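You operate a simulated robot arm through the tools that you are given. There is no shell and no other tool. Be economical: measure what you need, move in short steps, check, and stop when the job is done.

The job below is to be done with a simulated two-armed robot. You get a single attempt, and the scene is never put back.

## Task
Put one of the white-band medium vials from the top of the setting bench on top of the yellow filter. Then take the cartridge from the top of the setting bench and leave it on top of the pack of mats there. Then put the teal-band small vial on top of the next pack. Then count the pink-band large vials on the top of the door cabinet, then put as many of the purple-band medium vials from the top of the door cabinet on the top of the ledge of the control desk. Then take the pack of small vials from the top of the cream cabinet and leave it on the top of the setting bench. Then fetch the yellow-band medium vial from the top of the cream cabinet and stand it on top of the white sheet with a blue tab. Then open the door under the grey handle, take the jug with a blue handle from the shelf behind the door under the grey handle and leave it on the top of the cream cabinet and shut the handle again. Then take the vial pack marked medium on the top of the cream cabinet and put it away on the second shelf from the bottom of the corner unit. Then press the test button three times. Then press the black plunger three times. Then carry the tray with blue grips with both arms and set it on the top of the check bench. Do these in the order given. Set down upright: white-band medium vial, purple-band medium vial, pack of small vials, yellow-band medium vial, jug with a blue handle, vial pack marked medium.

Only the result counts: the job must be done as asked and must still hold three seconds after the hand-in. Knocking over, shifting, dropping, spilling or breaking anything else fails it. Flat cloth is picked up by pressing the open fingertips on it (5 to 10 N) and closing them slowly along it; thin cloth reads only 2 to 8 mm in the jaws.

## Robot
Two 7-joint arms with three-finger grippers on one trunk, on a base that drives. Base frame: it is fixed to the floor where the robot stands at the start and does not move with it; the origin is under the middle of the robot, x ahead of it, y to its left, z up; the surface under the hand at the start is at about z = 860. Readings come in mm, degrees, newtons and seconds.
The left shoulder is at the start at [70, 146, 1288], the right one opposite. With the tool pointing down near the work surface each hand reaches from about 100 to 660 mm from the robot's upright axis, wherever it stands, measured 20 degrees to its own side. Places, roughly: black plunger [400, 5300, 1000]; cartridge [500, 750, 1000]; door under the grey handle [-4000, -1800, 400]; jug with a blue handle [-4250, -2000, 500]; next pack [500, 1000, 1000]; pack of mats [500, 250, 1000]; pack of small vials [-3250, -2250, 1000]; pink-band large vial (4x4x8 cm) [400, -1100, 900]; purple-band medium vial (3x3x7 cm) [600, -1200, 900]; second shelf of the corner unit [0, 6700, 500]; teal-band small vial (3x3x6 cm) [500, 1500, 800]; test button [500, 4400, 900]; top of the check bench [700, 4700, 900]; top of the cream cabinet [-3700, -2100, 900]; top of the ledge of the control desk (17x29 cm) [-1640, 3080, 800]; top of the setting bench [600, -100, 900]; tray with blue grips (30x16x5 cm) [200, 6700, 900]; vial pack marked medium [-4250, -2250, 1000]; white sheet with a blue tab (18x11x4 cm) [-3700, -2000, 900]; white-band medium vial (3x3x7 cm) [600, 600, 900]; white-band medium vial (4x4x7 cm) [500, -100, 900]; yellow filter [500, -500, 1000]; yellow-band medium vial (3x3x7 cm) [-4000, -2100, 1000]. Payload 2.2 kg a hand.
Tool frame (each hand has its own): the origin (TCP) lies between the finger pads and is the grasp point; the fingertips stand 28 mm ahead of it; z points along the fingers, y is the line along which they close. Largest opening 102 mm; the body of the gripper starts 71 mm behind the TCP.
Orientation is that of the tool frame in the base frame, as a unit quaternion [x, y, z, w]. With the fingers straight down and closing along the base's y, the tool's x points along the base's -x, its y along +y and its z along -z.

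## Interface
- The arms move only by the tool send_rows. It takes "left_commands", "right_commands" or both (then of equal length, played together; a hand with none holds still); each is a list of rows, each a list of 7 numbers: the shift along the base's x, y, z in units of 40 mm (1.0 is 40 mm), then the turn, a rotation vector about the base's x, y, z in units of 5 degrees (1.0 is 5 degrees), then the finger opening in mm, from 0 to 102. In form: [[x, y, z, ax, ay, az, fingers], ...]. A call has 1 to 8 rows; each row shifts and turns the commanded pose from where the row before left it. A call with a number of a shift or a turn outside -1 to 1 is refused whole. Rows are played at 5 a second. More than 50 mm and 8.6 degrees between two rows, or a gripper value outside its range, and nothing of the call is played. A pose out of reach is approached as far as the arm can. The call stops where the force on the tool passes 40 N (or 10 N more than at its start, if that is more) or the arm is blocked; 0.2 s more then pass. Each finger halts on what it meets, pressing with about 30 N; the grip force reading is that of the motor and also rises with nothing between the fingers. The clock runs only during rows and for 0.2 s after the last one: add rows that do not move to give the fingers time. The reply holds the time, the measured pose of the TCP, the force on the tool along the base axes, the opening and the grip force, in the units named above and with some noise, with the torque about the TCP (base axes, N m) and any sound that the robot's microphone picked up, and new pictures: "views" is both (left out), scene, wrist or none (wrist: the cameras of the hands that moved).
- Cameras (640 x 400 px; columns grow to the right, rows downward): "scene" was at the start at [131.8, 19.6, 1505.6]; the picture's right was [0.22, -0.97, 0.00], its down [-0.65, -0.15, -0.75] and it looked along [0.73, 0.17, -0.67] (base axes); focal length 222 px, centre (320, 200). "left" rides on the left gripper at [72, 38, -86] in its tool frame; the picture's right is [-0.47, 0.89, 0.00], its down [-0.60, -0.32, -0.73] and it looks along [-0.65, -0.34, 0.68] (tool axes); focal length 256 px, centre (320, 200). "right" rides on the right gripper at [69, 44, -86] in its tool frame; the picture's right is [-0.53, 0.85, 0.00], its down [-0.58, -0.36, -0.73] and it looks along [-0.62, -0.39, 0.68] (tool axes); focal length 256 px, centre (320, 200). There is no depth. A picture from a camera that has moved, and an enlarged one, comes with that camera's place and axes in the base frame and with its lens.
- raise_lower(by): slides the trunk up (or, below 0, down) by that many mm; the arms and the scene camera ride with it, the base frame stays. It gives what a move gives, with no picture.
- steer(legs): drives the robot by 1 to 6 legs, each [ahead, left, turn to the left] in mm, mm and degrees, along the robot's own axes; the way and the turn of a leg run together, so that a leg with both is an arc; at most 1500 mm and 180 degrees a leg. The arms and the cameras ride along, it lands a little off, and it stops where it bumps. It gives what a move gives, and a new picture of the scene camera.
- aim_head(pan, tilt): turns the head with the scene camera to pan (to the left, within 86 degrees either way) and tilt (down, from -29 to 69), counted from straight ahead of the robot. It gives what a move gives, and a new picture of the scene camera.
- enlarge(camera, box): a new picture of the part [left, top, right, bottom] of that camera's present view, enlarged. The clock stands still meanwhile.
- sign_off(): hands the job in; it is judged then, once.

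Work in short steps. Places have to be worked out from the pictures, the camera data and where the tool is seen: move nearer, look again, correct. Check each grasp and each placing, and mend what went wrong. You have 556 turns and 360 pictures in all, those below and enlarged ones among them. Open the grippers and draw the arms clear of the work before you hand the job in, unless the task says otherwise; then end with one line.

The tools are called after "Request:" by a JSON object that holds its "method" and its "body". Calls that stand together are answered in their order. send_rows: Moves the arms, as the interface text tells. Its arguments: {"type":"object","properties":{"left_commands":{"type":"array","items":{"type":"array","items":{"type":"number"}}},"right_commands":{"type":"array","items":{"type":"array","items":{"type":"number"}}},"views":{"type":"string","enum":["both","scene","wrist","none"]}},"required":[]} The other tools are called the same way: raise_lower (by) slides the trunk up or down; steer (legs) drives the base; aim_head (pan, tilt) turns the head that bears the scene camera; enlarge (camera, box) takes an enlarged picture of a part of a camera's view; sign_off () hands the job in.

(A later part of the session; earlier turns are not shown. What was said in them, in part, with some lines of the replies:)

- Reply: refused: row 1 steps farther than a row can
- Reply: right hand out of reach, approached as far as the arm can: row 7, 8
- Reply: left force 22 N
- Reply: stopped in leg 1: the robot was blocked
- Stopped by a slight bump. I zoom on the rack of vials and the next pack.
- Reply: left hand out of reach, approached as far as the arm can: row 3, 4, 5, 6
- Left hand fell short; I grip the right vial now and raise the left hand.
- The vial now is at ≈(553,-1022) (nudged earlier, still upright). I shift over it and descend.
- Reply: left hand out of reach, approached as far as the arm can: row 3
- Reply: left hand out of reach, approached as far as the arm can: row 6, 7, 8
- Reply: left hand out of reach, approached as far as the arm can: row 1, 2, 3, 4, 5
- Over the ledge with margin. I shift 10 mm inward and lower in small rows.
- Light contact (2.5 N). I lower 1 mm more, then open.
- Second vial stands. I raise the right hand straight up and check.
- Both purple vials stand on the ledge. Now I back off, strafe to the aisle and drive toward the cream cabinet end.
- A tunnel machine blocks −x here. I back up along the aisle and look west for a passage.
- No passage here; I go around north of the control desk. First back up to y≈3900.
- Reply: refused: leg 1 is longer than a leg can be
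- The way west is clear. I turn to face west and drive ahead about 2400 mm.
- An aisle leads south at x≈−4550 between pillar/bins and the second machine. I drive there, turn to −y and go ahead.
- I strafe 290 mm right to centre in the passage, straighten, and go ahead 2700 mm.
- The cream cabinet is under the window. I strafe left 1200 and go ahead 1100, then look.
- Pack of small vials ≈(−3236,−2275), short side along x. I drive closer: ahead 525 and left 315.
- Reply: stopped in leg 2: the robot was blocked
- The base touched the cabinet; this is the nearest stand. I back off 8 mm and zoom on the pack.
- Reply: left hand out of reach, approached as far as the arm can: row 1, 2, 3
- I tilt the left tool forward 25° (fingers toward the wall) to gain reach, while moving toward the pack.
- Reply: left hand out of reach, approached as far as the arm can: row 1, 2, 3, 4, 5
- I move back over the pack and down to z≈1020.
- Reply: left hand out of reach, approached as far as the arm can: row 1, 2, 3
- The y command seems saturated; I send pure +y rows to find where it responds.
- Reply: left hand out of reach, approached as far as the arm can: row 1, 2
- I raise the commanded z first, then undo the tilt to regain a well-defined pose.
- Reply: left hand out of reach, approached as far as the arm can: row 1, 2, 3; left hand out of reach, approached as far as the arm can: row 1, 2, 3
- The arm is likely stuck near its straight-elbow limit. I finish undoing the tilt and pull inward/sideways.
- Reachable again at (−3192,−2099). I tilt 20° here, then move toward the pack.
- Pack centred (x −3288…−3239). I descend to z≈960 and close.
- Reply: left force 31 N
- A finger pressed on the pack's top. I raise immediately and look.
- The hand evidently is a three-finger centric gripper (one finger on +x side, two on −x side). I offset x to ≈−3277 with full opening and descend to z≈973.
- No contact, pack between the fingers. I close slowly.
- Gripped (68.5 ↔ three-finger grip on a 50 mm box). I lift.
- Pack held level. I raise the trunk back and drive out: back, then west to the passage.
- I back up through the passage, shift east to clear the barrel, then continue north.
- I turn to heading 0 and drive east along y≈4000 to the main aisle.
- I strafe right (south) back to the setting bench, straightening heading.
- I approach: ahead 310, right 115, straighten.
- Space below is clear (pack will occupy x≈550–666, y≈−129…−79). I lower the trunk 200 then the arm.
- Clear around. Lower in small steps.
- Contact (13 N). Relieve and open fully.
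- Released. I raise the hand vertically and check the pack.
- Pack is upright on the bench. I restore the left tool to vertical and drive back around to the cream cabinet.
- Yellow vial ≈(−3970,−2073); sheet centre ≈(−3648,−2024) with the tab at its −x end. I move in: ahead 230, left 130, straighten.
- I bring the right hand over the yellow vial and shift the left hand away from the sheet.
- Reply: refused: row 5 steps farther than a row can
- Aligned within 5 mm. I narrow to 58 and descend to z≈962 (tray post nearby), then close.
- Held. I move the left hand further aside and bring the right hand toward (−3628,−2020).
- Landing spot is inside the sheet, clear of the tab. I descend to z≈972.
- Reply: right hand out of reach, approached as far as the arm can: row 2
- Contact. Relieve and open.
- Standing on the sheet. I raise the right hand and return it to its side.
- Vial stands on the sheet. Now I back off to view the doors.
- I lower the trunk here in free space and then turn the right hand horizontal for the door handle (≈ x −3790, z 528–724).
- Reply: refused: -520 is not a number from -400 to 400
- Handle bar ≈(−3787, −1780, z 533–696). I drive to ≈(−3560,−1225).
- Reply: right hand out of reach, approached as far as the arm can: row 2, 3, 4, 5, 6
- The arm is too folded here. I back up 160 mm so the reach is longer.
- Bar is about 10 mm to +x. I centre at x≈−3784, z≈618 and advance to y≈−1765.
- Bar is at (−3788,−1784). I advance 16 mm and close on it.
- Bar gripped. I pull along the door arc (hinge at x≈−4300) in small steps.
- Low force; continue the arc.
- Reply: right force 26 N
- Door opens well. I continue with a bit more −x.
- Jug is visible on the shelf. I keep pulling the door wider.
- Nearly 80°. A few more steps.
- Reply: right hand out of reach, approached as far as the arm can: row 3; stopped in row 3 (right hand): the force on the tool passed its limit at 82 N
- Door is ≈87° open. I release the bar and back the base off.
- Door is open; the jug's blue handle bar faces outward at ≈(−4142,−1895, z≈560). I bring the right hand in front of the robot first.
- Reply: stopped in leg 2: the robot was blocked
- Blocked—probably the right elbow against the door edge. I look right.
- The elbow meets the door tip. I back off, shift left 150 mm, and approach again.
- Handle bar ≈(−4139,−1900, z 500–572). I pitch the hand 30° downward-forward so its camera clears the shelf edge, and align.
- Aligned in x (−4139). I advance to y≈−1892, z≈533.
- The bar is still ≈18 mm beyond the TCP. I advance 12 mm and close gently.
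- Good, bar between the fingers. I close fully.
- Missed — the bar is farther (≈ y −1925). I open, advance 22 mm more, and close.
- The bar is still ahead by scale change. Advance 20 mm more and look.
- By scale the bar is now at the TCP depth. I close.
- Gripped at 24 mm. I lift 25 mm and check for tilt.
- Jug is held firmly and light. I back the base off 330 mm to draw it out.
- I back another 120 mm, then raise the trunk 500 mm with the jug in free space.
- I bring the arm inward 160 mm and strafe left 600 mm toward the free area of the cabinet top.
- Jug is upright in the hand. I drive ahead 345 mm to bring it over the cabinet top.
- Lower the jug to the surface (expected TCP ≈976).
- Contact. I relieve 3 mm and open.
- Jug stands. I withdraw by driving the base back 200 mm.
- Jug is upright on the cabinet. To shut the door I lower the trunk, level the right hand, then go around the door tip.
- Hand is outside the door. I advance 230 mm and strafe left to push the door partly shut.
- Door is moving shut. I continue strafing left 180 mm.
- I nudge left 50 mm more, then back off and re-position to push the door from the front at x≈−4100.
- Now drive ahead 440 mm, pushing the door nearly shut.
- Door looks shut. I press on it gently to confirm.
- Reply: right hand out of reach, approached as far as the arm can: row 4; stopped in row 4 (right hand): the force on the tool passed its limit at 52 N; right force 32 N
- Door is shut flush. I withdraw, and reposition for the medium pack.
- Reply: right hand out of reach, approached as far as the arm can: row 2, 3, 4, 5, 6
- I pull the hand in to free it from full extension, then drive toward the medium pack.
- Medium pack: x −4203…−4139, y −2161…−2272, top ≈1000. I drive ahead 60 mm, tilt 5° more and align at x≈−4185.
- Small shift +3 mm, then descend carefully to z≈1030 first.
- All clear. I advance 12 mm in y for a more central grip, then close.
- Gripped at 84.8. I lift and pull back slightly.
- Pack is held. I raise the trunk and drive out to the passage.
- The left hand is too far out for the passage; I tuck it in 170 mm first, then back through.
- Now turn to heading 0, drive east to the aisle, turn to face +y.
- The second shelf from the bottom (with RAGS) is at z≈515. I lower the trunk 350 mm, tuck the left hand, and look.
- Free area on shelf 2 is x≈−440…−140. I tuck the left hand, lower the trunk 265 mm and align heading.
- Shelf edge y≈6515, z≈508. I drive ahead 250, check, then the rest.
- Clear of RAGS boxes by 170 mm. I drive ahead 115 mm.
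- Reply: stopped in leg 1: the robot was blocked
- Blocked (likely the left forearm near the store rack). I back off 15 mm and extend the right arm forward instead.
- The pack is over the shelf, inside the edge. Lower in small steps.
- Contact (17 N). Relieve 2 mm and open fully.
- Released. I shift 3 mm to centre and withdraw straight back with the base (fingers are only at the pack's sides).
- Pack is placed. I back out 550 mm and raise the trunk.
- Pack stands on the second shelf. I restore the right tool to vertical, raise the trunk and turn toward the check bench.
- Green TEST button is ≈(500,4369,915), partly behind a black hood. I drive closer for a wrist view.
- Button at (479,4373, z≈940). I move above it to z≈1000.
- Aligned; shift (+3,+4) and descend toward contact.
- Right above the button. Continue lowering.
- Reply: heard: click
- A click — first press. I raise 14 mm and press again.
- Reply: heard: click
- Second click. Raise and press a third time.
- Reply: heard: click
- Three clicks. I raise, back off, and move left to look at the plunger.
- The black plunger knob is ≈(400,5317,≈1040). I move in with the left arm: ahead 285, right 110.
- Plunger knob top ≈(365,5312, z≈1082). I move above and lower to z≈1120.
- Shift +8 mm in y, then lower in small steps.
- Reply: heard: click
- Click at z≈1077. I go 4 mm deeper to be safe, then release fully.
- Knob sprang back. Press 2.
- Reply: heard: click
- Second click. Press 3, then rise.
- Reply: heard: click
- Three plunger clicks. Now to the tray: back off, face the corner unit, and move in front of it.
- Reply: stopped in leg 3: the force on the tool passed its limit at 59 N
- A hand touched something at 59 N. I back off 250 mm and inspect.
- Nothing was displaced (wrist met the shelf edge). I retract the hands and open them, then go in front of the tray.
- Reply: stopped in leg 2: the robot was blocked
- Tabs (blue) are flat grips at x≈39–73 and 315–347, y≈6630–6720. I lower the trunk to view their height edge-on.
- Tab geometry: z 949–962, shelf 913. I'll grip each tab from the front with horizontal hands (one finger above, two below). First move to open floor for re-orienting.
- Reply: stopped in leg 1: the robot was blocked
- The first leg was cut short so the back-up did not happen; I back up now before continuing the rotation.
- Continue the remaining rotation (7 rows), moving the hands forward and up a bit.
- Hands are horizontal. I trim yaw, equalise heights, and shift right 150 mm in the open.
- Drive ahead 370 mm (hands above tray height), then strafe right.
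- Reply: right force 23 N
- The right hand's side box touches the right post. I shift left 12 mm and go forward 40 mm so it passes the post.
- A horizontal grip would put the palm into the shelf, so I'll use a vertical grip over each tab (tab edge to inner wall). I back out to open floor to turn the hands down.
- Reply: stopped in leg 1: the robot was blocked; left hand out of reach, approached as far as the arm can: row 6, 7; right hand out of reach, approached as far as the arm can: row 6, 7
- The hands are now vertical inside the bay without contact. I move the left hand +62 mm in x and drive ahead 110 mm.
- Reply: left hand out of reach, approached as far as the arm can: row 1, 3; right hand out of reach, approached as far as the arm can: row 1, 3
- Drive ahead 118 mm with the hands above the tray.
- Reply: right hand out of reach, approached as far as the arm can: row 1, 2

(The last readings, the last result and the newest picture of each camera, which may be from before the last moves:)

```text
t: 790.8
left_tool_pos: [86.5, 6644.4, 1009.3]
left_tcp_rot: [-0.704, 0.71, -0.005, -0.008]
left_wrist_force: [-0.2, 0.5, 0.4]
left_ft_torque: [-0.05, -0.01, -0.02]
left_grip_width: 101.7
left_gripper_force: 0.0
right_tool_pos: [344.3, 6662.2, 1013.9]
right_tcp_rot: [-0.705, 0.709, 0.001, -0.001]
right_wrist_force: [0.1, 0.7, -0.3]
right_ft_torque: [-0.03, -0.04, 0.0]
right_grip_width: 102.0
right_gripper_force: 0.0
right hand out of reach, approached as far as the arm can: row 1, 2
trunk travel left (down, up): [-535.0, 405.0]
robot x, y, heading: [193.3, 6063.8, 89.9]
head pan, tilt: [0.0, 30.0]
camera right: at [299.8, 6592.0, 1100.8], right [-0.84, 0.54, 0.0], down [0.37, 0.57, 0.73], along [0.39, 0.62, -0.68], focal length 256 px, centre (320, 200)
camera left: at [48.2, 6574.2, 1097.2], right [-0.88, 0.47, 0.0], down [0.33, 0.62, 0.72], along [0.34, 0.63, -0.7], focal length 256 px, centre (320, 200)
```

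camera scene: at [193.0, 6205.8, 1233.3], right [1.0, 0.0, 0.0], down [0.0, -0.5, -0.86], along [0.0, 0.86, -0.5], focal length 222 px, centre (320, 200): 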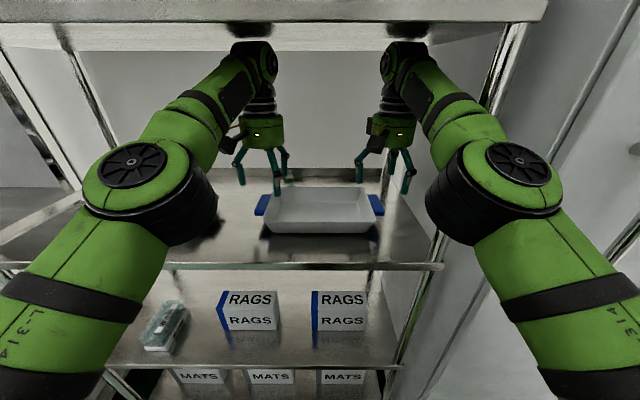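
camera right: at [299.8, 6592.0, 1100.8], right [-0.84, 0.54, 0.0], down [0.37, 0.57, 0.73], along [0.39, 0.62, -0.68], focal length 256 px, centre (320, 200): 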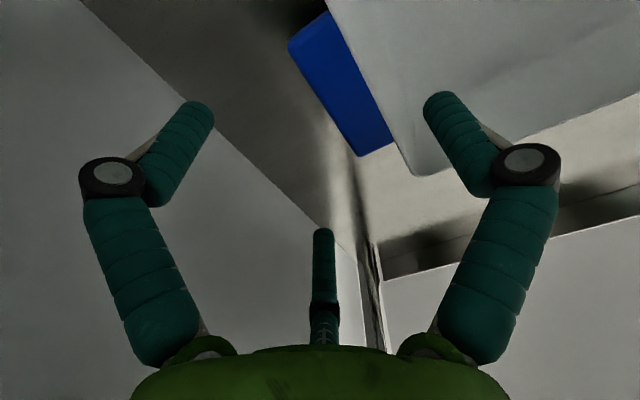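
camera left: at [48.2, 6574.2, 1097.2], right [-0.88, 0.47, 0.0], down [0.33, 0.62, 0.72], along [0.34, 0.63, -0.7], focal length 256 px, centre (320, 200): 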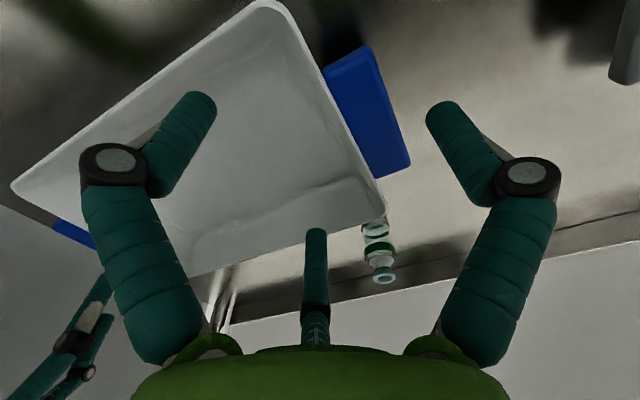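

Tabs: left x 44–71, right x 311–333, y 6618–6698. I align (left 80, right 330) and lower to z≈958.

Request:
{"method": "send_rows", "body": {"left_commands": [[-0.16, 0.2, -0.3, 0, 0, 0, 102], [0, 0, -0.3, 0, 0, 0, 102], [0, 0, -0.3, 0, 0, 0, 102], [0, 0, -0.3, 0, 0, 0, 102]], "right_commands": [[-0.35, 0, -0.4, 0, 0, 0, 102], [0, 0, -0.35, 0, 0, 0, 102], [0, 0, -0.3, 0, 0, 0, 102], [0, 0, -0.3, 0, 0, 0, 102]], "views": "wrist"}}

```text
t: 791.8
left_tool_pos: [79.2, 6650.9, 963.1]
left_tcp_rot: [-0.704, 0.71, -0.005, -0.009]
left_wrist_force: [0.3, 1.1, -1.1]
left_ft_torque: [-0.02, -0.01, 0.0]
left_grip_width: 101.8
left_gripper_force: 0.0
right_tool_pos: [327.5, 6677.3, 966.9]
right_tcp_rot: [-0.706, 0.709, 0.001, 0.0]
right_wrist_force: [0.0, -0.4, -0.4]
right_ft_torque: [-0.02, 0.0, 0.0]
right_grip_width: 102.1
right_gripper_force: 0.0
right hand out of reach, approached as far as the arm can: row 1, 2, 3, 4
trunk travel left (down, up): [-535.0, 405.0]
robot x, y, heading: [191.4, 6058.5, 90.3]
head pan, tilt: [0.0, 30.0]
camera right: at [283.4, 6607.2, 1053.2], right [-0.84, 0.54, 0.0], down [0.37, 0.57, 0.73], along [0.39, 0.62, -0.68], focal length 256 px, centre (320, 200)
camera left: at [41.8, 6581.3, 1049.2], right [-0.88, 0.47, 0.0], down [0.33, 0.61, 0.72], along [0.34, 0.63, -0.7], focal length 256 px, centre (320, 200)
```

right: 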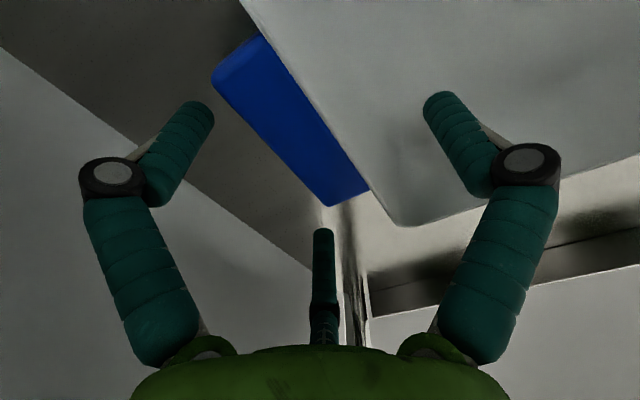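
left: 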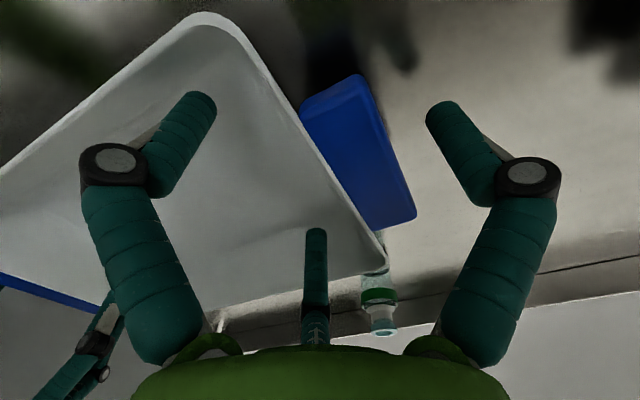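

The right hand sits 15 mm too far; I back the base 15 mm so all fingers meet the tabs.

Request:
{"method": "steer", "body": {"legs": [[-15, 0, 0]]}}

Request:
{"method": "send_rows", "body": {"left_commands": [[0, 0, -0.12, 0, 0, 0, 102], [0, 0, 0, 0, 0, 0, 92], [0, 0, 0, 0, 0, 0, 84], [0, 0, 0, 0, 0, 0, 76], [0, 0, 0, 0, 0, 0, 68], [0, 0, 0, 0, 0, 0, 60]], "right_commands": [[0, 0, -0.15, 0, 0, 0, 102], [0, 0, 0, 0, 0, 0, 92], [0, 0, 0, 0, 0, 0, 84], [0, 0, 0, 0, 0, 0, 76], [0, 0, 0, 0, 0, 0, 68], [0, 0, 0, 0, 0, 0, 60]], "views": "none"}}

```text
t: 792.6
left_tool_pos: [79.5, 6637.2, 961.6]
left_tcp_rot: [-0.704, 0.71, -0.005, -0.009]
left_wrist_force: [0.1, 0.5, -0.8]
left_ft_torque: [-0.03, 0.0, 0.01]
left_grip_width: 101.9
left_gripper_force: 0.1
right_tool_pos: [327.1, 6664.1, 966.0]
right_tcp_rot: [-0.706, 0.708, 0.001, -0.001]
right_wrist_force: [-0.6, -0.1, -0.2]
right_ft_torque: [0.02, 0.03, 0.01]
right_grip_width: 102.0
right_gripper_force: 0.1
trunk travel left (down, up): [-535.0, 405.0]
robot x, y, heading: [193.2, 6042.9, 90.3]
head pan, tilt: [0.0, 30.0]
camera scene: at [193.2, 6187.2, 1233.2], right [1.0, 0.0, 0.0], down [0.0, -0.5, -0.87], along [0.0, 0.87, -0.5], focal length 222 px, centre (320, 200)
```

scene: 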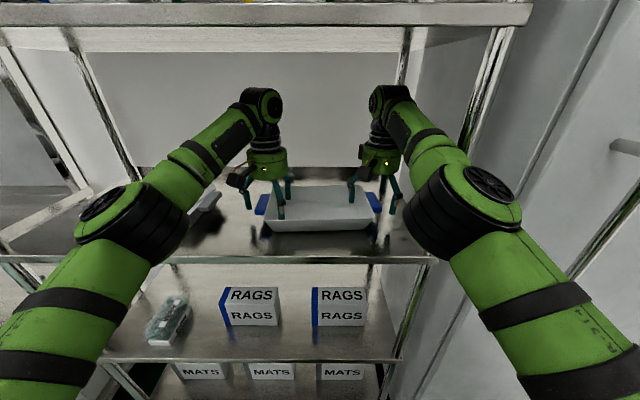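

```text
t: 794.0
left_tool_pos: [79.1, 6635.4, 959.0]
left_tcp_rot: [-0.705, 0.71, -0.005, -0.008]
left_wrist_force: [-3.8, 0.3, 0.6]
left_ft_torque: [0.04, 0.05, 0.05]
left_grip_width: 62.5
left_gripper_force: 2.1
right_tool_pos: [328.5, 6662.4, 961.1]
right_tcp_rot: [-0.705, 0.709, 0.001, -0.001]
right_wrist_force: [2.6, -1.1, 0.4]
right_ft_torque: [-0.04, -0.03, 0.11]
right_grip_width: 61.2
right_gripper_force: 0.9
trunk travel left (down, up): [-535.0, 405.0]
robot x, y, heading: [191.4, 6043.8, 90.1]
head pan, tilt: [0.0, 30.0]
```

Contact begins; I continue closing.

Request:
{"method": "send_rows", "body": {"left_commands": [[0, 0, 0, 0, 0, 0, 52], [0, 0, 0, 0, 0, 0, 44], [0, 0, 0, 0, 0, 0, 36], [0, 0, 0, 0, 0, 0, 30]], "right_commands": [[0, 0, 0, 0, 0, 0, 52], [0, 0, 0, 0, 0, 0, 44], [0, 0, 0, 0, 0, 0, 36], [0, 0, 0, 0, 0, 0, 30]], "views": "wrist"}}

```text
t: 795.0
left_tool_pos: [77.9, 6634.9, 959.0]
left_tcp_rot: [-0.706, 0.708, -0.003, -0.008]
left_wrist_force: [-22.7, 6.2, 5.7]
left_ft_torque: [-0.62, -0.75, 0.65]
left_grip_width: 57.5
left_gripper_force: 29.8
right_tool_pos: [327.9, 6663.1, 961.4]
right_tcp_rot: [-0.705, 0.709, 0.0, -0.001]
right_wrist_force: [21.6, -5.6, 3.0]
right_ft_torque: [0.3, 0.82, 1.8]
right_grip_width: 56.5
right_gripper_force: 30.0
trunk travel left (down, up): [-535.0, 405.0]
robot x, y, heading: [191.8, 6044.8, 90.2]
head pan, tilt: [0.0, 30.0]
camera right: at [285.0, 6592.6, 1048.7], right [-0.84, 0.54, 0.0], down [0.37, 0.57, 0.73], along [0.39, 0.62, -0.68], focal length 256 px, centre (320, 200)
camera left: at [40.9, 6565.0, 1045.6], right [-0.88, 0.47, 0.0], down [0.33, 0.61, 0.72], along [0.34, 0.64, -0.7], focal length 256 px, centre (320, 200)
```

right: 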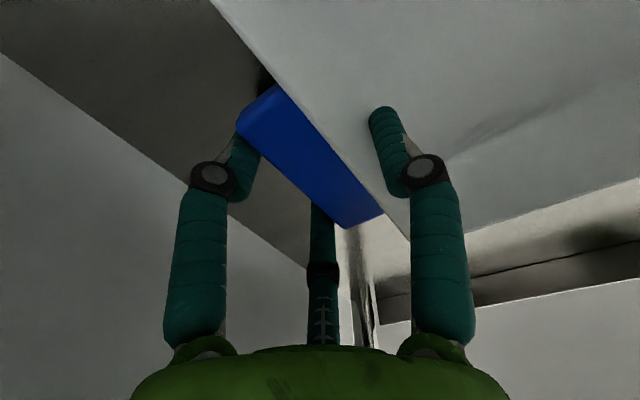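
left: 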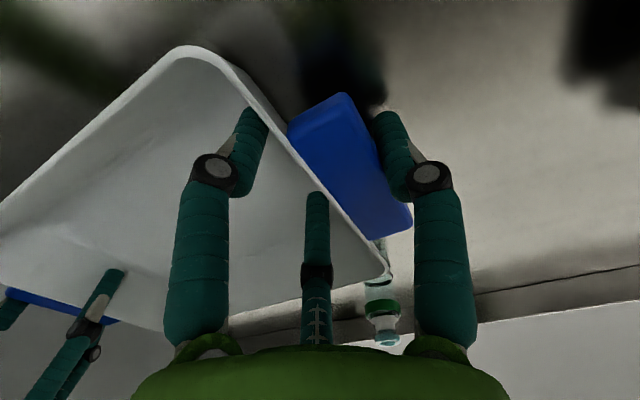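

Both tabs gripped at 30 N. I lift both hands together 12 mm and check.

Request:
{"method": "send_rows", "body": {"left_commands": [[0, 0, 0.15, 0, 0, 0, 30], [0, 0, 0.15, 0, 0, 0, 30], [0, 0, 0, 0, 0, 0, 30]], "right_commands": [[0, 0, 0.15, 0, 0, 0, 30], [0, 0, 0.15, 0, 0, 0, 30], [0, 0, 0, 0, 0, 0, 30]], "views": "scene"}}

```text
t: 795.8
left_tool_pos: [73.1, 6634.7, 970.8]
left_tcp_rot: [-0.705, 0.709, -0.002, -0.007]
left_wrist_force: [-25.6, 6.9, -2.1]
left_ft_torque: [-0.25, -0.6, 0.45]
left_grip_width: 56.9
left_gripper_force: 30.2
right_tool_pos: [326.4, 6660.0, 973.8]
right_tcp_rot: [-0.706, 0.708, 0.002, 0.001]
right_wrist_force: [23.6, -6.5, -0.7]
right_ft_torque: [0.23, 0.61, 1.7]
right_grip_width: 55.9
right_gripper_force: 30.3
trunk travel left (down, up): [-535.0, 405.0]
robot x, y, heading: [194.6, 6046.7, 90.4]
head pan, tilt: [0.0, 30.0]
camera scene: at [191.2, 6183.6, 1233.7], right [1.0, 0.0, 0.0], down [0.0, -0.5, -0.87], along [0.0, 0.87, -0.5], focal length 222 px, centre (320, 200)
```

scene: 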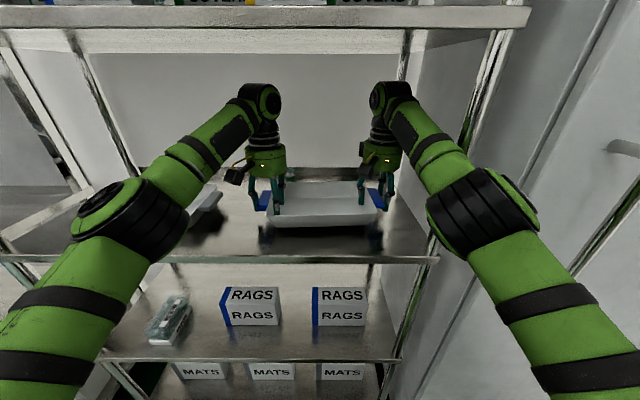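

Tray is lifted. I raise it to z≈1022 (clear of the gray tray) and move out of the bay: back 100, left 300.

Request:
{"method": "send_rows", "body": {"left_commands": [[0, 0, 0.4, 0, 0, 0, 30], [0, 0, 0.4, 0, 0, 0, 30], [0, 0, 0.4, 0, 0, 0, 30], [0, 0, 0, 0, 0, 0, 30]], "right_commands": [[0, 0, 0.4, 0, 0, 0, 30], [0, 0, 0.4, 0, 0, 0, 30], [0, 0, 0.4, 0, 0, 0, 30], [0, 0, 0, 0, 0, 0, 30]], "views": "scene"}}

```text
t: 796.8
left_tool_pos: [77.9, 6634.6, 1017.6]
left_tcp_rot: [-0.703, 0.711, -0.006, -0.007]
left_wrist_force: [-1.2, 3.5, -3.1]
left_ft_torque: [-0.79, -0.83, 0.75]
left_grip_width: 53.7
left_gripper_force: 30.2
right_tool_pos: [333.6, 6648.5, 1011.7]
right_tcp_rot: [-0.707, 0.708, 0.004, 0.0]
right_wrist_force: [2.0, -2.4, 0.7]
right_ft_torque: [0.72, 1.27, -0.15]
right_grip_width: 54.9
right_gripper_force: 30.1
right hand out of reach, approached as far as the arm can: row 1, 2, 3
trunk travel left (down, up): [-535.0, 405.0]
robot x, y, heading: [192.6, 6043.6, 90.3]
head pan, tilt: [0.0, 30.0]
camera scene: at [192.4, 6186.8, 1233.3], right [1.0, 0.0, 0.0], down [0.0, -0.5, -0.87], along [0.0, 0.87, -0.5], focal length 222 px, centre (320, 200)
```

scene: 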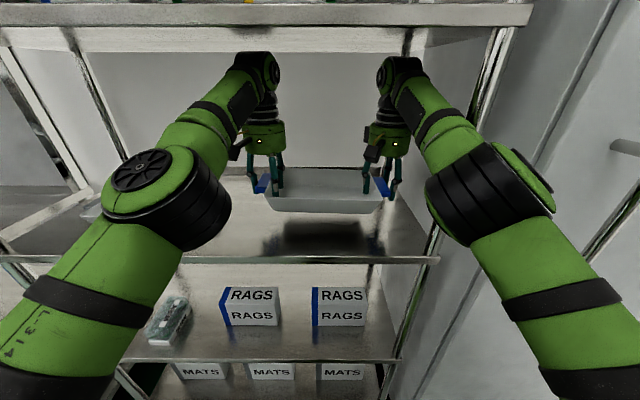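

Level and held. I raise the trunk 12 mm, then back 92, left 310, back 450.

Request:
{"method": "raise_lower", "body": {"by": 12}}

Request:
{"method": "steer", "body": {"legs": [[-88, 0, 0], [0, 310, 0], [-450, 0, 0]]}}

```text
t: 797.4
left_tool_pos: [80.3, 6634.3, 1028.9]
left_tcp_rot: [-0.703, 0.712, -0.004, -0.008]
left_wrist_force: [4.3, 3.1, -4.3]
left_ft_torque: [-0.34, -0.76, 0.85]
left_grip_width: 54.0
left_gripper_force: 30.1
right_tool_pos: [333.2, 6647.8, 1022.3]
right_tcp_rot: [0.707, -0.707, -0.003, 0.001]
right_wrist_force: [-5.0, -2.9, 1.9]
right_ft_torque: [0.31, 1.28, -0.16]
right_grip_width: 54.8
right_gripper_force: 29.6
trunk travel left (down, up): [-547.0, 393.0]
robot x, y, heading: [192.9, 6044.6, 89.9]
head pan, tilt: [0.0, 30.0]
```

```text
t: 802.5
left_tool_pos: [-223.6, 6092.0, 1029.5]
left_tcp_rot: [-0.702, 0.712, -0.005, -0.008]
left_wrist_force: [14.5, 4.4, -2.5]
left_ft_torque: [0.23, -1.1, 0.91]
left_grip_width: 52.5
left_gripper_force: 29.7
right_tool_pos: [31.7, 6104.4, 1022.9]
right_tcp_rot: [-0.705, 0.709, 0.002, -0.002]
right_wrist_force: [-13.9, -4.4, 0.3]
right_ft_torque: [-0.25, 1.25, -0.01]
right_grip_width: 53.8
right_gripper_force: 29.6
trunk travel left (down, up): [-547.0, 393.0]
robot x, y, heading: [-112.4, 5502.3, 90.0]
head pan, tilt: [0.0, 30.0]
camera scene: at [-111.8, 5643.4, 1245.4], right [1.0, 0.0, 0.0], down [0.0, -0.5, -0.87], along [0.0, 0.87, -0.5], focal length 222 px, centre (320, 200)
```

scene: 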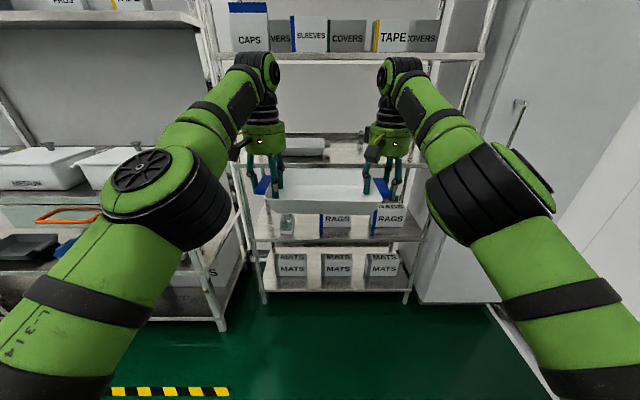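

Out of the rack. I look right toward the nook at the bench's end.

Request:
{"method": "aim_head", "body": {"pan": -65, "tilt": 30}}

Request:
{"method": "enlarge", "body": {"camera": "left", "box": [0, 0, 640, 400]}}

```text
t: 803.9
left_tool_pos: [-223.4, 6092.1, 1030.0]
left_tcp_rot: [-0.702, 0.712, -0.004, -0.007]
left_wrist_force: [-0.5, 1.9, -3.5]
left_ft_torque: [-0.08, -0.69, 0.68]
left_grip_width: 52.5
left_gripper_force: 29.9
right_tool_pos: [30.9, 6103.5, 1023.2]
right_tcp_rot: [-0.705, 0.709, 0.002, -0.003]
right_wrist_force: [-0.9, -0.8, 1.5]
right_ft_torque: [0.04, 1.17, -0.21]
right_grip_width: 54.0
right_gripper_force: 30.2
trunk travel left (down, up): [-547.0, 393.0]
robot x, y, heading: [-116.6, 5500.2, 89.6]
head pan, tilt: [-65.0, 30.0]
camera scene: at [-29.9, 5591.0, 1245.4], right [0.42, -0.91, 0.0], down [-0.45, -0.21, -0.87], along [0.78, 0.37, -0.5], focal length 222 px, centre (320, 200)
```

scene: 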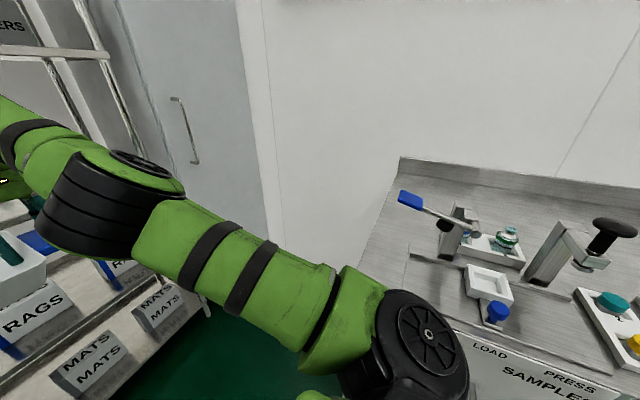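

```text
1.00 times, centred on (320, 200) of left (not enlarged: the box is as wide or as high as the picture)
camera zoom: at [-261.4, 6022.1, 1116.2], right [-0.88, 0.48, 0.0], down [0.33, 0.61, 0.72], along [0.35, 0.63, -0.69], focal length 256 px, centre (320, 200)
```

zoom: 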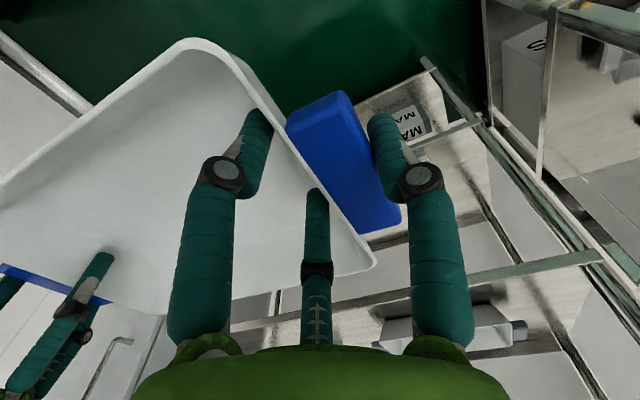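

The nook (x 226–1000, y 5640–6510) is free. I raise the trunk 250 mm, move to open floor, and turn around to face −y.

Request:
{"method": "raise_lower", "body": {"by": 250}}

Request:
{"method": "steer", "body": {"legs": [[-200, 300, 0], [0, 0, 90], [0, 0, 90]]}}

```text
t: 806.5
left_tool_pos: [-223.2, 6091.9, 1279.7]
left_tcp_rot: [-0.702, 0.712, -0.004, -0.007]
left_wrist_force: [-0.4, 1.5, -2.0]
left_ft_torque: [-0.02, -0.68, 0.66]
left_grip_width: 52.4
left_gripper_force: 30.0
right_tool_pos: [31.9, 6104.7, 1272.9]
right_tcp_rot: [-0.705, 0.709, 0.002, -0.002]
right_wrist_force: [-0.2, -2.0, 0.9]
right_ft_torque: [-0.01, 1.12, -0.06]
right_grip_width: 53.6
right_gripper_force: 29.9
trunk travel left (down, up): [-797.0, 143.0]
robot x, y, heading: [-112.5, 5503.3, 89.8]
head pan, tilt: [-65.0, 30.0]
```

```text
t: 816.5
left_tool_pos: [-286.2, 4716.4, 1280.3]
left_tcp_rot: [0.702, 0.712, 0.008, -0.005]
left_wrist_force: [2.3, -1.4, -2.2]
left_ft_torque: [-0.03, 0.59, 0.53]
left_grip_width: 52.3
left_gripper_force: 30.3
right_tool_pos: [-539.7, 4696.1, 1272.9]
right_tcp_rot: [0.699, 0.715, 0.003, 0.003]
right_wrist_force: [-2.8, 1.4, 0.4]
right_ft_torque: [0.07, -1.1, -0.19]
right_grip_width: 53.1
right_gripper_force: 30.0
trunk travel left (down, up): [-797.0, 143.0]
robot x, y, heading: [-415.2, 5305.9, -88.6]
head pan, tilt: [-65.0, 30.0]
camera scene: at [-493.8, 5212.8, 1495.4], right [-0.45, 0.89, 0.0], down [0.45, 0.22, -0.87], along [-0.77, -0.39, -0.5], focal length 222 px, centre (320, 200)
```

scene: 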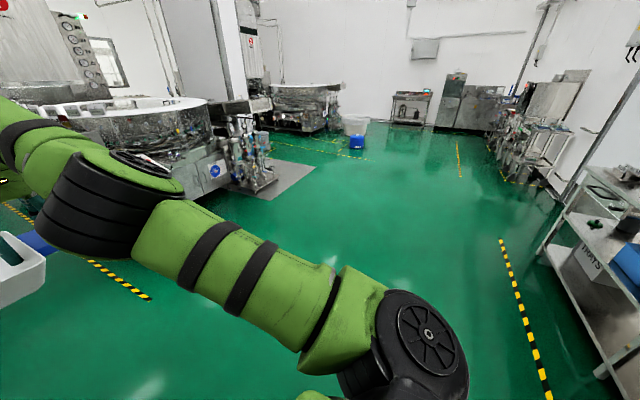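

Now back to y≈5970, straighten, and strafe left toward the nook.

Request:
{"method": "steer", "body": {"legs": [[-665, 0, -1.4], [0, 1015, 0]]}}

Request:
{"method": "aim_head", "body": {"pan": 0, "tilt": 45}}

```text
t: 825.1
left_tool_pos: [709.4, 5391.9, 1279.4]
left_tcp_rot: [0.712, 0.702, 0.007, -0.005]
left_wrist_force: [2.8, -0.2, -2.4]
left_ft_torque: [0.07, 0.56, 0.45]
left_grip_width: 52.0
left_gripper_force: 30.7
right_tool_pos: [453.5, 5380.0, 1272.2]
right_tcp_rot: [0.709, 0.705, 0.004, 0.003]
right_wrist_force: [-3.0, 0.4, 0.8]
right_ft_torque: [-0.05, -1.02, -0.15]
right_grip_width: 53.6
right_gripper_force: 29.7
trunk travel left (down, up): [-797.0, 143.0]
robot x, y, heading: [597.0, 5984.6, -90.1]
head pan, tilt: [-65.0, 30.0]
camera scene: at [514.1, 5894.2, 1495.4], right [-0.42, 0.91, 0.0], down [0.45, 0.21, -0.87], along [-0.78, -0.37, -0.5], focal length 222 px, centre (320, 200)
```

scene: 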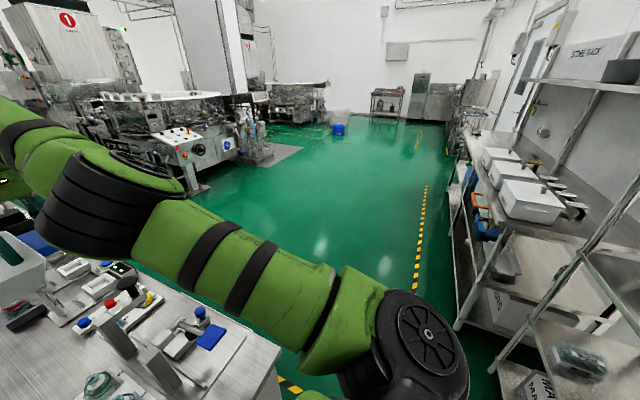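

```text
t: 826.5
left_tool_pos: [708.6, 5390.7, 1278.7]
left_tcp_rot: [0.712, 0.703, 0.008, -0.005]
left_wrist_force: [1.5, -1.4, -1.7]
left_ft_torque: [0.11, 0.69, 0.44]
left_grip_width: 52.0
left_gripper_force: 29.9
right_tool_pos: [453.4, 5379.3, 1272.2]
right_tcp_rot: [0.709, 0.705, 0.002, 0.002]
right_wrist_force: [-1.1, -0.1, 0.7]
right_ft_torque: [-0.04, -1.19, -0.21]
right_grip_width: 53.4
right_gripper_force: 29.7
trunk travel left (down, up): [-797.0, 143.0]
robot x, y, heading: [599.6, 5981.1, -90.2]
head pan, tilt: [0.0, 45.0]
camera scene: at [597.0, 5851.0, 1472.8], right [-1.0, 0.0, 0.0], down [0.0, 0.71, -0.71], along [0.0, -0.71, -0.71], focal length 222 px, centre (320, 200)
```

scene: 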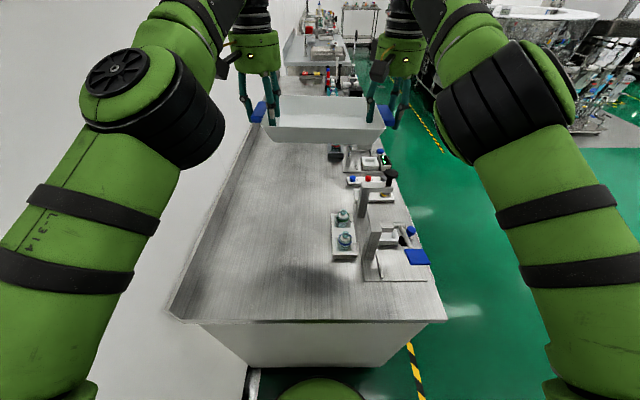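

The free strip of the bench lies along its back. I zoom to measure it.

Request:
{"method": "enlarge", "body": {"camera": "scene", "box": [150, 110, 450, 330]}}

```text
1.82 times, centred on (300, 220) of scene
camera zoom: at [597.0, 5851.0, 1472.8], right [-1.0, 0.0, 0.0], down [0.0, 0.71, -0.71], along [0.0, -0.71, -0.71], focal length 404 px, centre (356, 164)
```

zoom: 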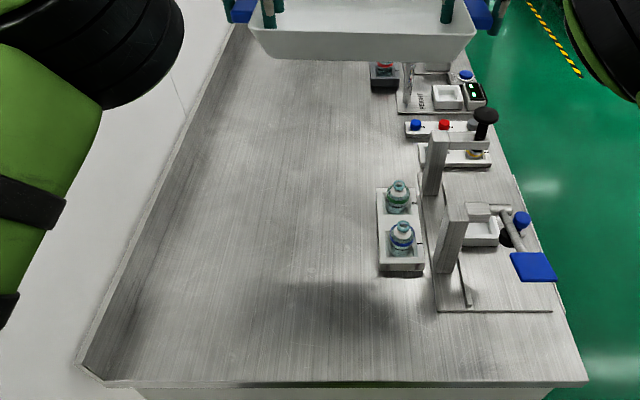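

Bench top is ≈z 855; free strip x≈565–955, wider near the near edge (y≈5668). I back 155 mm, shift left 45 and turn 10° so the tray sits at ≈(730,5550).

Request:
{"method": "steer", "body": {"legs": [[-150, 45, 0], [0, 0, 10]]}}

```text
t: 828.5
left_tool_pos: [851.4, 5568.1, 1280.1]
left_tcp_rot: [0.648, 0.762, 0.007, -0.005]
left_wrist_force: [1.8, -2.1, -2.0]
left_ft_torque: [0.07, 0.66, 0.54]
left_grip_width: 51.8
left_gripper_force: 30.1
right_tool_pos: [603.3, 5512.7, 1272.6]
right_tcp_rot: [0.644, 0.765, 0.004, 0.004]
right_wrist_force: [-2.2, 0.7, -0.1]
right_ft_torque: [-0.03, -1.03, -0.07]
right_grip_width: 53.4
right_gripper_force: 29.9
trunk travel left (down, up): [-797.0, 143.0]
robot x, y, heading: [642.3, 6132.7, -80.3]
head pan, tilt: [0.0, 45.0]
camera scene: at [662.3, 6001.1, 1472.7], right [-0.98, -0.17, 0.0], down [-0.12, 0.7, -0.71], along [0.12, -0.7, -0.71], focal length 222 px, centre (320, 200)
```

scene: 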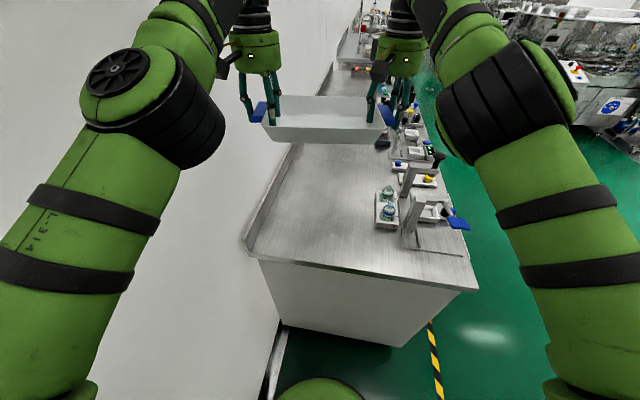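

Tray centre is over (727,5540). I shift 20 mm left for clearance from the vial rack and lower the trunk 320 mm.

Request:
{"method": "steer", "body": {"legs": [[0, 20, 0]]}}

Request:
{"method": "raise_lower", "body": {"by": -310}}

Request:
{"method": "enlarge", "body": {"camera": "scene", "box": [190, 80, 490, 290]}}

```text
t: 829.3
left_tool_pos: [867.8, 5571.9, 1281.1]
left_tcp_rot: [0.648, 0.761, 0.009, -0.004]
left_wrist_force: [0.0, -2.4, -2.5]
left_ft_torque: [0.23, 0.71, 0.53]
left_grip_width: 51.9
left_gripper_force: 29.4
right_tool_pos: [619.6, 5516.5, 1272.3]
right_tcp_rot: [0.646, 0.764, 0.005, 0.004]
right_wrist_force: [-2.6, 0.8, 0.0]
right_ft_torque: [-0.15, -1.16, -0.03]
right_grip_width: 53.2
right_gripper_force: 29.6
trunk travel left (down, up): [-797.0, 143.0]
robot x, y, heading: [663.0, 6135.7, -80.1]
head pan, tilt: [0.0, 45.0]
camera scene: at [678.7, 6005.1, 1472.8], right [-0.99, -0.17, 0.0], down [-0.12, 0.7, -0.71], along [0.12, -0.7, -0.71], focal length 222 px, centre (320, 200)
```

scene: 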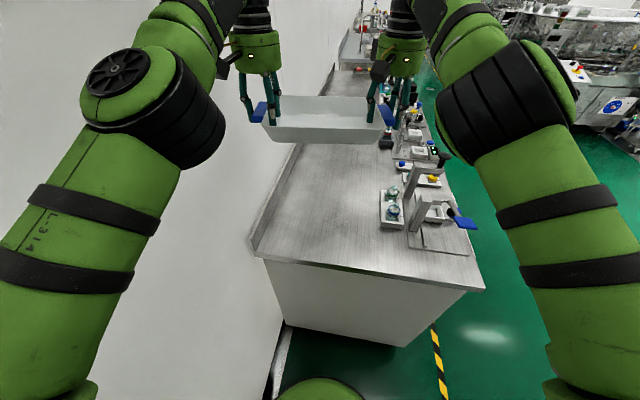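

```text
t: 832.4
left_tool_pos: [870.8, 5572.1, 968.8]
left_tcp_rot: [0.648, 0.762, 0.007, -0.006]
left_wrist_force: [1.3, -0.5, -2.1]
left_ft_torque: [-0.05, 0.56, 0.28]
left_grip_width: 51.8
left_gripper_force: 29.8
right_tool_pos: [623.1, 5516.3, 963.9]
right_tcp_rot: [0.646, 0.763, 0.003, 0.003]
right_wrist_force: [-1.3, 1.2, 1.4]
right_ft_torque: [0.14, -1.0, -0.1]
right_grip_width: 52.9
right_gripper_force: 30.0
trunk travel left (down, up): [-487.0, 453.0]
robot x, y, heading: [660.3, 6137.9, -80.4]
head pan, tilt: [0.0, 45.0]
```

```text
1.90 times, centred on (340, 185) of scene
camera zoom: at [683.7, 6005.9, 1162.8], right [-0.98, -0.17, 0.0], down [-0.12, 0.7, -0.71], along [0.12, -0.7, -0.71], focal length 424 px, centre (282, 229)
```

zoom: 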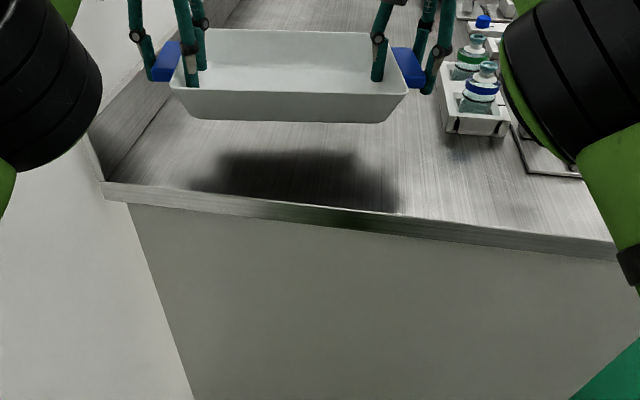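

Clear all round. Lower the trunk 30 mm, then small steps.

Request:
{"method": "raise_lower", "body": {"by": -30}}

Request:
{"method": "raise_lower", "body": {"by": -10}}

```text
t: 833.2
left_tool_pos: [872.7, 5573.4, 939.0]
left_tcp_rot: [0.648, 0.762, 0.006, -0.005]
left_wrist_force: [2.7, 0.5, -2.7]
left_ft_torque: [-0.15, 0.61, 0.26]
left_grip_width: 52.0
left_gripper_force: 30.2
right_tool_pos: [623.1, 5516.6, 932.7]
right_tcp_rot: [0.645, 0.764, 0.003, 0.003]
right_wrist_force: [-1.4, 0.8, 2.0]
right_ft_torque: [0.14, -1.03, -0.16]
right_grip_width: 52.9
right_gripper_force: 29.9
trunk travel left (down, up): [-457.0, 483.0]
robot x, y, heading: [661.7, 6133.4, -80.2]
head pan, tilt: [0.0, 45.0]
```

```text
t: 833.8
left_tool_pos: [871.5, 5572.2, 929.0]
left_tcp_rot: [0.649, 0.761, 0.007, -0.006]
left_wrist_force: [2.0, -0.2, -2.0]
left_ft_torque: [-0.08, 0.59, 0.27]
left_grip_width: 52.0
left_gripper_force: 29.9
right_tool_pos: [622.5, 5517.0, 923.1]
right_tcp_rot: [0.646, 0.764, 0.003, 0.002]
right_wrist_force: [-1.9, 0.0, 0.9]
right_ft_torque: [0.17, -1.01, -0.12]
right_grip_width: 53.0
right_gripper_force: 30.2
trunk travel left (down, up): [-447.0, 493.0]
robot x, y, heading: [660.5, 6137.8, -80.0]
head pan, tilt: [0.0, 45.0]
```

Request:
{"method": "raise_lower", "body": {"by": -7}}

Request:
{"method": "raise_lower", "body": {"by": -5}}

```text
t: 834.3
left_tool_pos: [872.2, 5573.1, 922.8]
left_tcp_rot: [0.648, 0.761, 0.007, -0.006]
left_wrist_force: [1.6, 0.8, -2.8]
left_ft_torque: [-0.07, 0.59, 0.28]
left_grip_width: 51.9
left_gripper_force: 30.0
right_tool_pos: [624.2, 5517.6, 915.7]
right_tcp_rot: [0.645, 0.764, 0.004, 0.002]
right_wrist_force: [-1.3, 0.3, 0.9]
right_ft_torque: [0.15, -1.0, -0.15]
right_grip_width: 52.9
right_gripper_force: 29.0
trunk travel left (down, up): [-440.0, 500.0]
robot x, y, heading: [659.8, 6133.3, -80.1]
head pan, tilt: [0.0, 45.0]
```

```text
t: 834.9
left_tool_pos: [871.8, 5572.1, 918.4]
left_tcp_rot: [0.648, 0.762, 0.007, -0.006]
left_wrist_force: [1.7, 0.1, -2.9]
left_ft_torque: [-0.04, 0.61, 0.28]
left_grip_width: 52.0
left_gripper_force: 30.4
right_tool_pos: [623.5, 5515.7, 910.5]
right_tcp_rot: [0.645, 0.764, 0.003, 0.002]
right_wrist_force: [-2.3, -0.5, 1.0]
right_ft_torque: [0.16, -0.97, -0.15]
right_grip_width: 53.0
right_gripper_force: 29.8
trunk travel left (down, up): [-435.0, 505.0]
robot x, y, heading: [663.4, 6132.9, -80.1]
head pan, tilt: [0.0, 45.0]
```

Request:
{"method": "raise_lower", "body": {"by": -5}}

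Request:
{"method": "raise_lower", "body": {"by": -4}}

```text
t: 835.4
left_tool_pos: [872.1, 5572.2, 912.6]
left_tcp_rot: [0.648, 0.762, 0.007, -0.006]
left_wrist_force: [3.0, -0.1, -3.1]
left_ft_torque: [-0.06, 0.49, 0.29]
left_grip_width: 51.9
left_gripper_force: 30.1
right_tool_pos: [623.9, 5516.0, 905.5]
right_tcp_rot: [0.646, 0.763, 0.004, 0.003]
right_wrist_force: [-1.8, -0.5, 1.5]
right_ft_torque: [0.16, -0.97, -0.14]
right_grip_width: 53.1
right_gripper_force: 29.9
trunk travel left (down, up): [-430.0, 510.0]
robot x, y, heading: [662.9, 6131.2, -80.3]
head pan, tilt: [0.0, 45.0]
```

```text
t: 835.9
left_tool_pos: [873.0, 5575.4, 910.5]
left_tcp_rot: [0.648, 0.762, 0.006, -0.005]
left_wrist_force: [2.6, -2.2, 2.6]
left_ft_torque: [-0.49, 0.77, 0.42]
left_grip_width: 51.7
left_gripper_force: 29.9
right_tool_pos: [623.6, 5518.1, 904.7]
right_tcp_rot: [0.645, 0.764, 0.001, 0.006]
right_wrist_force: [-2.3, -6.2, 20.7]
right_ft_torque: [0.64, -0.63, 0.03]
right_grip_width: 52.8
right_gripper_force: 29.8
trunk travel left (down, up): [-426.0, 514.0]
robot x, y, heading: [660.6, 6134.5, -80.4]
head pan, tilt: [0.0, 45.0]
```

The right side touches. I lower the left hand 5 mm until it touches too.

Request:
{"method": "send_rows", "body": {"left_commands": [[0, 0, -0.06, 0, 0, 0, 30], [0, 0, -0.06, 0, 0, 0, 30]], "right_commands": [[0, 0, 0.03, 0, 0, 0, 30], [0, 0, 0, 0, 0, 0, 30]], "views": "none"}}

```text
t: 836.5
left_tool_pos: [873.4, 5573.9, 906.7]
left_tcp_rot: [0.648, 0.762, 0.005, -0.004]
left_wrist_force: [4.4, -4.8, 19.1]
left_ft_torque: [0.9, 0.88, 0.12]
left_grip_width: 52.0
left_gripper_force: 29.7
right_tool_pos: [623.9, 5517.9, 905.4]
right_tcp_rot: [0.646, 0.764, 0.001, 0.005]
right_wrist_force: [0.5, -9.2, 17.7]
right_ft_torque: [-0.68, -0.82, -0.39]
right_grip_width: 52.3
right_gripper_force: 30.3
trunk travel left (down, up): [-426.0, 514.0]
robot x, y, heading: [661.2, 6130.9, -80.0]
head pan, tilt: [0.0, 45.0]
```

Both sides rest on the bench. I open both hands together to 76 mm.

Request:
{"method": "send_rows", "body": {"left_commands": [[0, 0, 0.04, 0, 0, 0, 54], [0, 0, 0, 0, 0, 0, 62], [0, 0, 0, 0, 0, 0, 70], [0, 0, 0, 0, 0, 0, 78], [0, 0, 0, 0, 0, 0, 78]], "right_commands": [[0, 0, 0.04, 0, 0, 0, 54], [0, 0, 0, 0, 0, 0, 62], [0, 0, 0, 0, 0, 0, 70], [0, 0, 0, 0, 0, 0, 78], [0, 0, 0, 0, 0, 0, 78]], "views": "wrist"}}

```text
t: 837.7
left_tool_pos: [873.3, 5572.8, 904.8]
left_tcp_rot: [0.648, 0.761, 0.007, -0.005]
left_wrist_force: [-1.0, -0.3, 0.2]
left_ft_torque: [0.04, -0.01, 0.0]
left_grip_width: 77.9
left_gripper_force: 0.1
right_tool_pos: [623.4, 5516.8, 904.1]
right_tcp_rot: [0.645, 0.764, 0.003, 0.004]
right_wrist_force: [0.1, 0.3, -0.2]
right_ft_torque: [0.0, -0.01, 0.02]
right_grip_width: 77.8
right_gripper_force: 0.0
trunk travel left (down, up): [-426.0, 514.0]
robot x, y, heading: [663.8, 6136.5, -80.3]
head pan, tilt: [0.0, 45.0]
camera right: at [653.5, 5591.5, 991.7], right [0.92, -0.39, 0.01], down [-0.27, -0.63, 0.73], along [-0.28, -0.67, -0.68], focal length 256 px, centre (320, 200)
camera left: at [899.6, 5649.0, 991.5], right [0.95, -0.32, -0.01], down [-0.22, -0.66, 0.72], along [-0.23, -0.68, -0.69], focal length 256 px, centre (320, 200)
```

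right: 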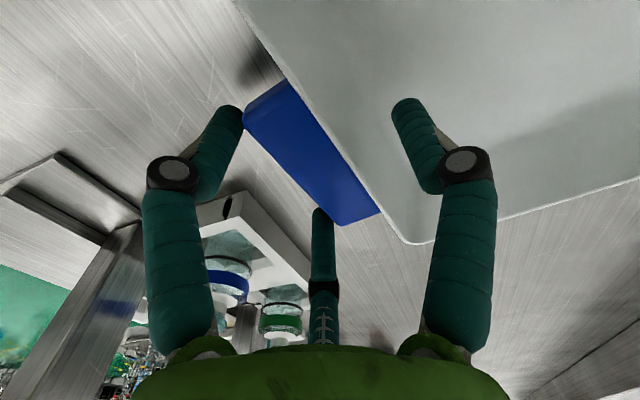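
left: 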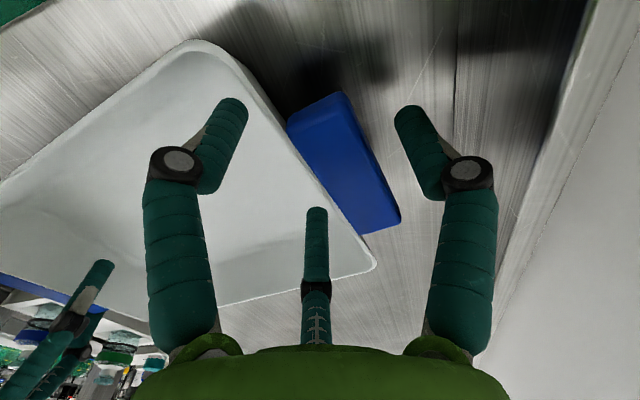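

Tray released on the bench. I raise the trunk straight up 250 mm.

Request:
{"method": "raise_lower", "body": {"by": 250}}

Request:
{"method": "steer", "body": {"legs": [[0, 0, -5]]}}

```text
t: 840.3
left_tool_pos: [872.8, 5572.7, 1154.9]
left_tcp_rot: [0.648, 0.762, 0.008, -0.005]
left_wrist_force: [-0.5, -0.1, -0.4]
left_ft_torque: [0.01, -0.05, -0.01]
left_grip_width: 78.2
left_gripper_force: 0.0
right_tool_pos: [623.6, 5517.1, 1154.8]
right_tcp_rot: [0.646, 0.764, 0.003, 0.003]
right_wrist_force: [0.4, -0.4, -0.6]
right_ft_torque: [0.02, 0.0, -0.04]
right_grip_width: 78.2
right_gripper_force: 0.0
trunk travel left (down, up): [-676.0, 264.0]
robot x, y, heading: [658.5, 6130.2, -80.3]
head pan, tilt: [0.0, 45.0]
```

```text
t: 841.2
left_tool_pos: [826.3, 5557.1, 1154.7]
left_tcp_rot: [0.68, 0.733, 0.007, -0.006]
left_wrist_force: [0.6, 0.4, -1.0]
left_ft_torque: [0.02, -0.02, 0.03]
left_grip_width: 77.8
left_gripper_force: 0.1
right_tool_pos: [573.4, 5522.4, 1155.3]
right_tcp_rot: [0.677, 0.736, 0.002, 0.003]
right_wrist_force: [0.3, 0.3, -0.7]
right_ft_torque: [-0.03, 0.02, -0.01]
right_grip_width: 78.0
right_gripper_force: 0.0
trunk travel left (down, up): [-676.0, 264.0]
robot x, y, heading: [660.1, 6137.1, -85.2]
head pan, tilt: [0.0, 45.0]
camera scene: at [675.0, 6004.8, 1351.8], right [-1.0, -0.09, 0.0], down [-0.06, 0.7, -0.71], along [0.06, -0.7, -0.71], focal length 222 px, centre (320, 200)
```

scene: 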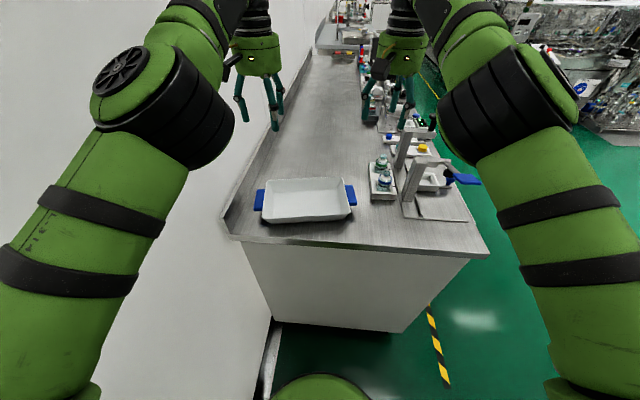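

The tray rests on the check bench, hands open. I raise the trunk 200 mm, move the arms clear, then hand in.

Request:
{"method": "raise_lower", "body": {"by": 200}}

Request:
{"method": "steer", "body": {"legs": [[0, -1000, 0]]}}

```text
t: 843.4
left_tool_pos: [825.3, 5557.3, 1355.7]
left_tcp_rot: [0.679, 0.734, 0.007, -0.005]
left_wrist_force: [-0.3, 0.1, -0.2]
left_ft_torque: [0.01, -0.03, -0.01]
left_grip_width: 78.1
left_gripper_force: 0.2
right_tool_pos: [570.2, 5523.1, 1354.0]
right_tcp_rot: [0.677, 0.736, 0.003, 0.004]
right_wrist_force: [-0.5, 0.8, -0.7]
right_ft_torque: [-0.03, -0.01, 0.02]
right_grip_width: 78.4
right_gripper_force: 0.0
trunk travel left (down, up): [-876.0, 64.0]
robot x, y, heading: [660.5, 6132.8, -84.9]
head pan, tilt: [0.0, 45.0]
```

```text
t: 848.6
left_tool_pos: [-175.0, 5468.9, 1355.7]
left_tcp_rot: [0.68, 0.733, 0.007, -0.006]
left_wrist_force: [0.5, 1.1, -0.5]
left_ft_torque: [0.0, -0.01, -0.01]
left_grip_width: 78.0
left_gripper_force: 0.1
right_tool_pos: [-428.2, 5435.7, 1355.0]
right_tcp_rot: [0.678, 0.735, 0.002, 0.003]
right_wrist_force: [-0.7, -0.2, -0.2]
right_ft_torque: [0.02, 0.02, 0.02]
right_grip_width: 77.9
right_gripper_force: 0.0
trunk travel left (down, up): [-876.0, 64.0]
robot x, y, heading: [-339.8, 6047.8, -85.1]
head pan, tilt: [0.0, 45.0]
camera scene: at [-325.3, 5917.9, 1551.8], right [-1.0, -0.09, 0.0], down [-0.06, 0.7, -0.71], along [0.06, -0.7, -0.71], focal length 222 px, centre (320, 200)
```

scene: 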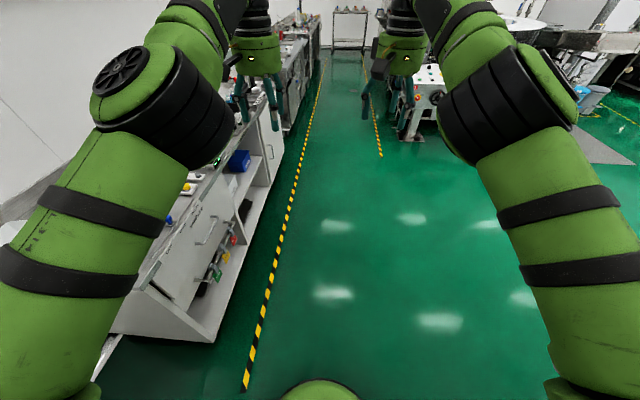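

Arms are clear and grippers open; all steps are done, so I hand in.

Request:
{"method": "sign_off", "body": {}}

```text
The job is handed in.
```

I carried out all eleven steps in the order given and handed the job in; I have not seen the judging result. I counted two pink-band large vials, so I put two purple-band vials on the ledge of the control desk. I heard three clicks each from the test button and the black plunger. The base or a hand touched the furniture a few times on the way. I saw nothing displaced each time I checked, but I did not look again at every touch.
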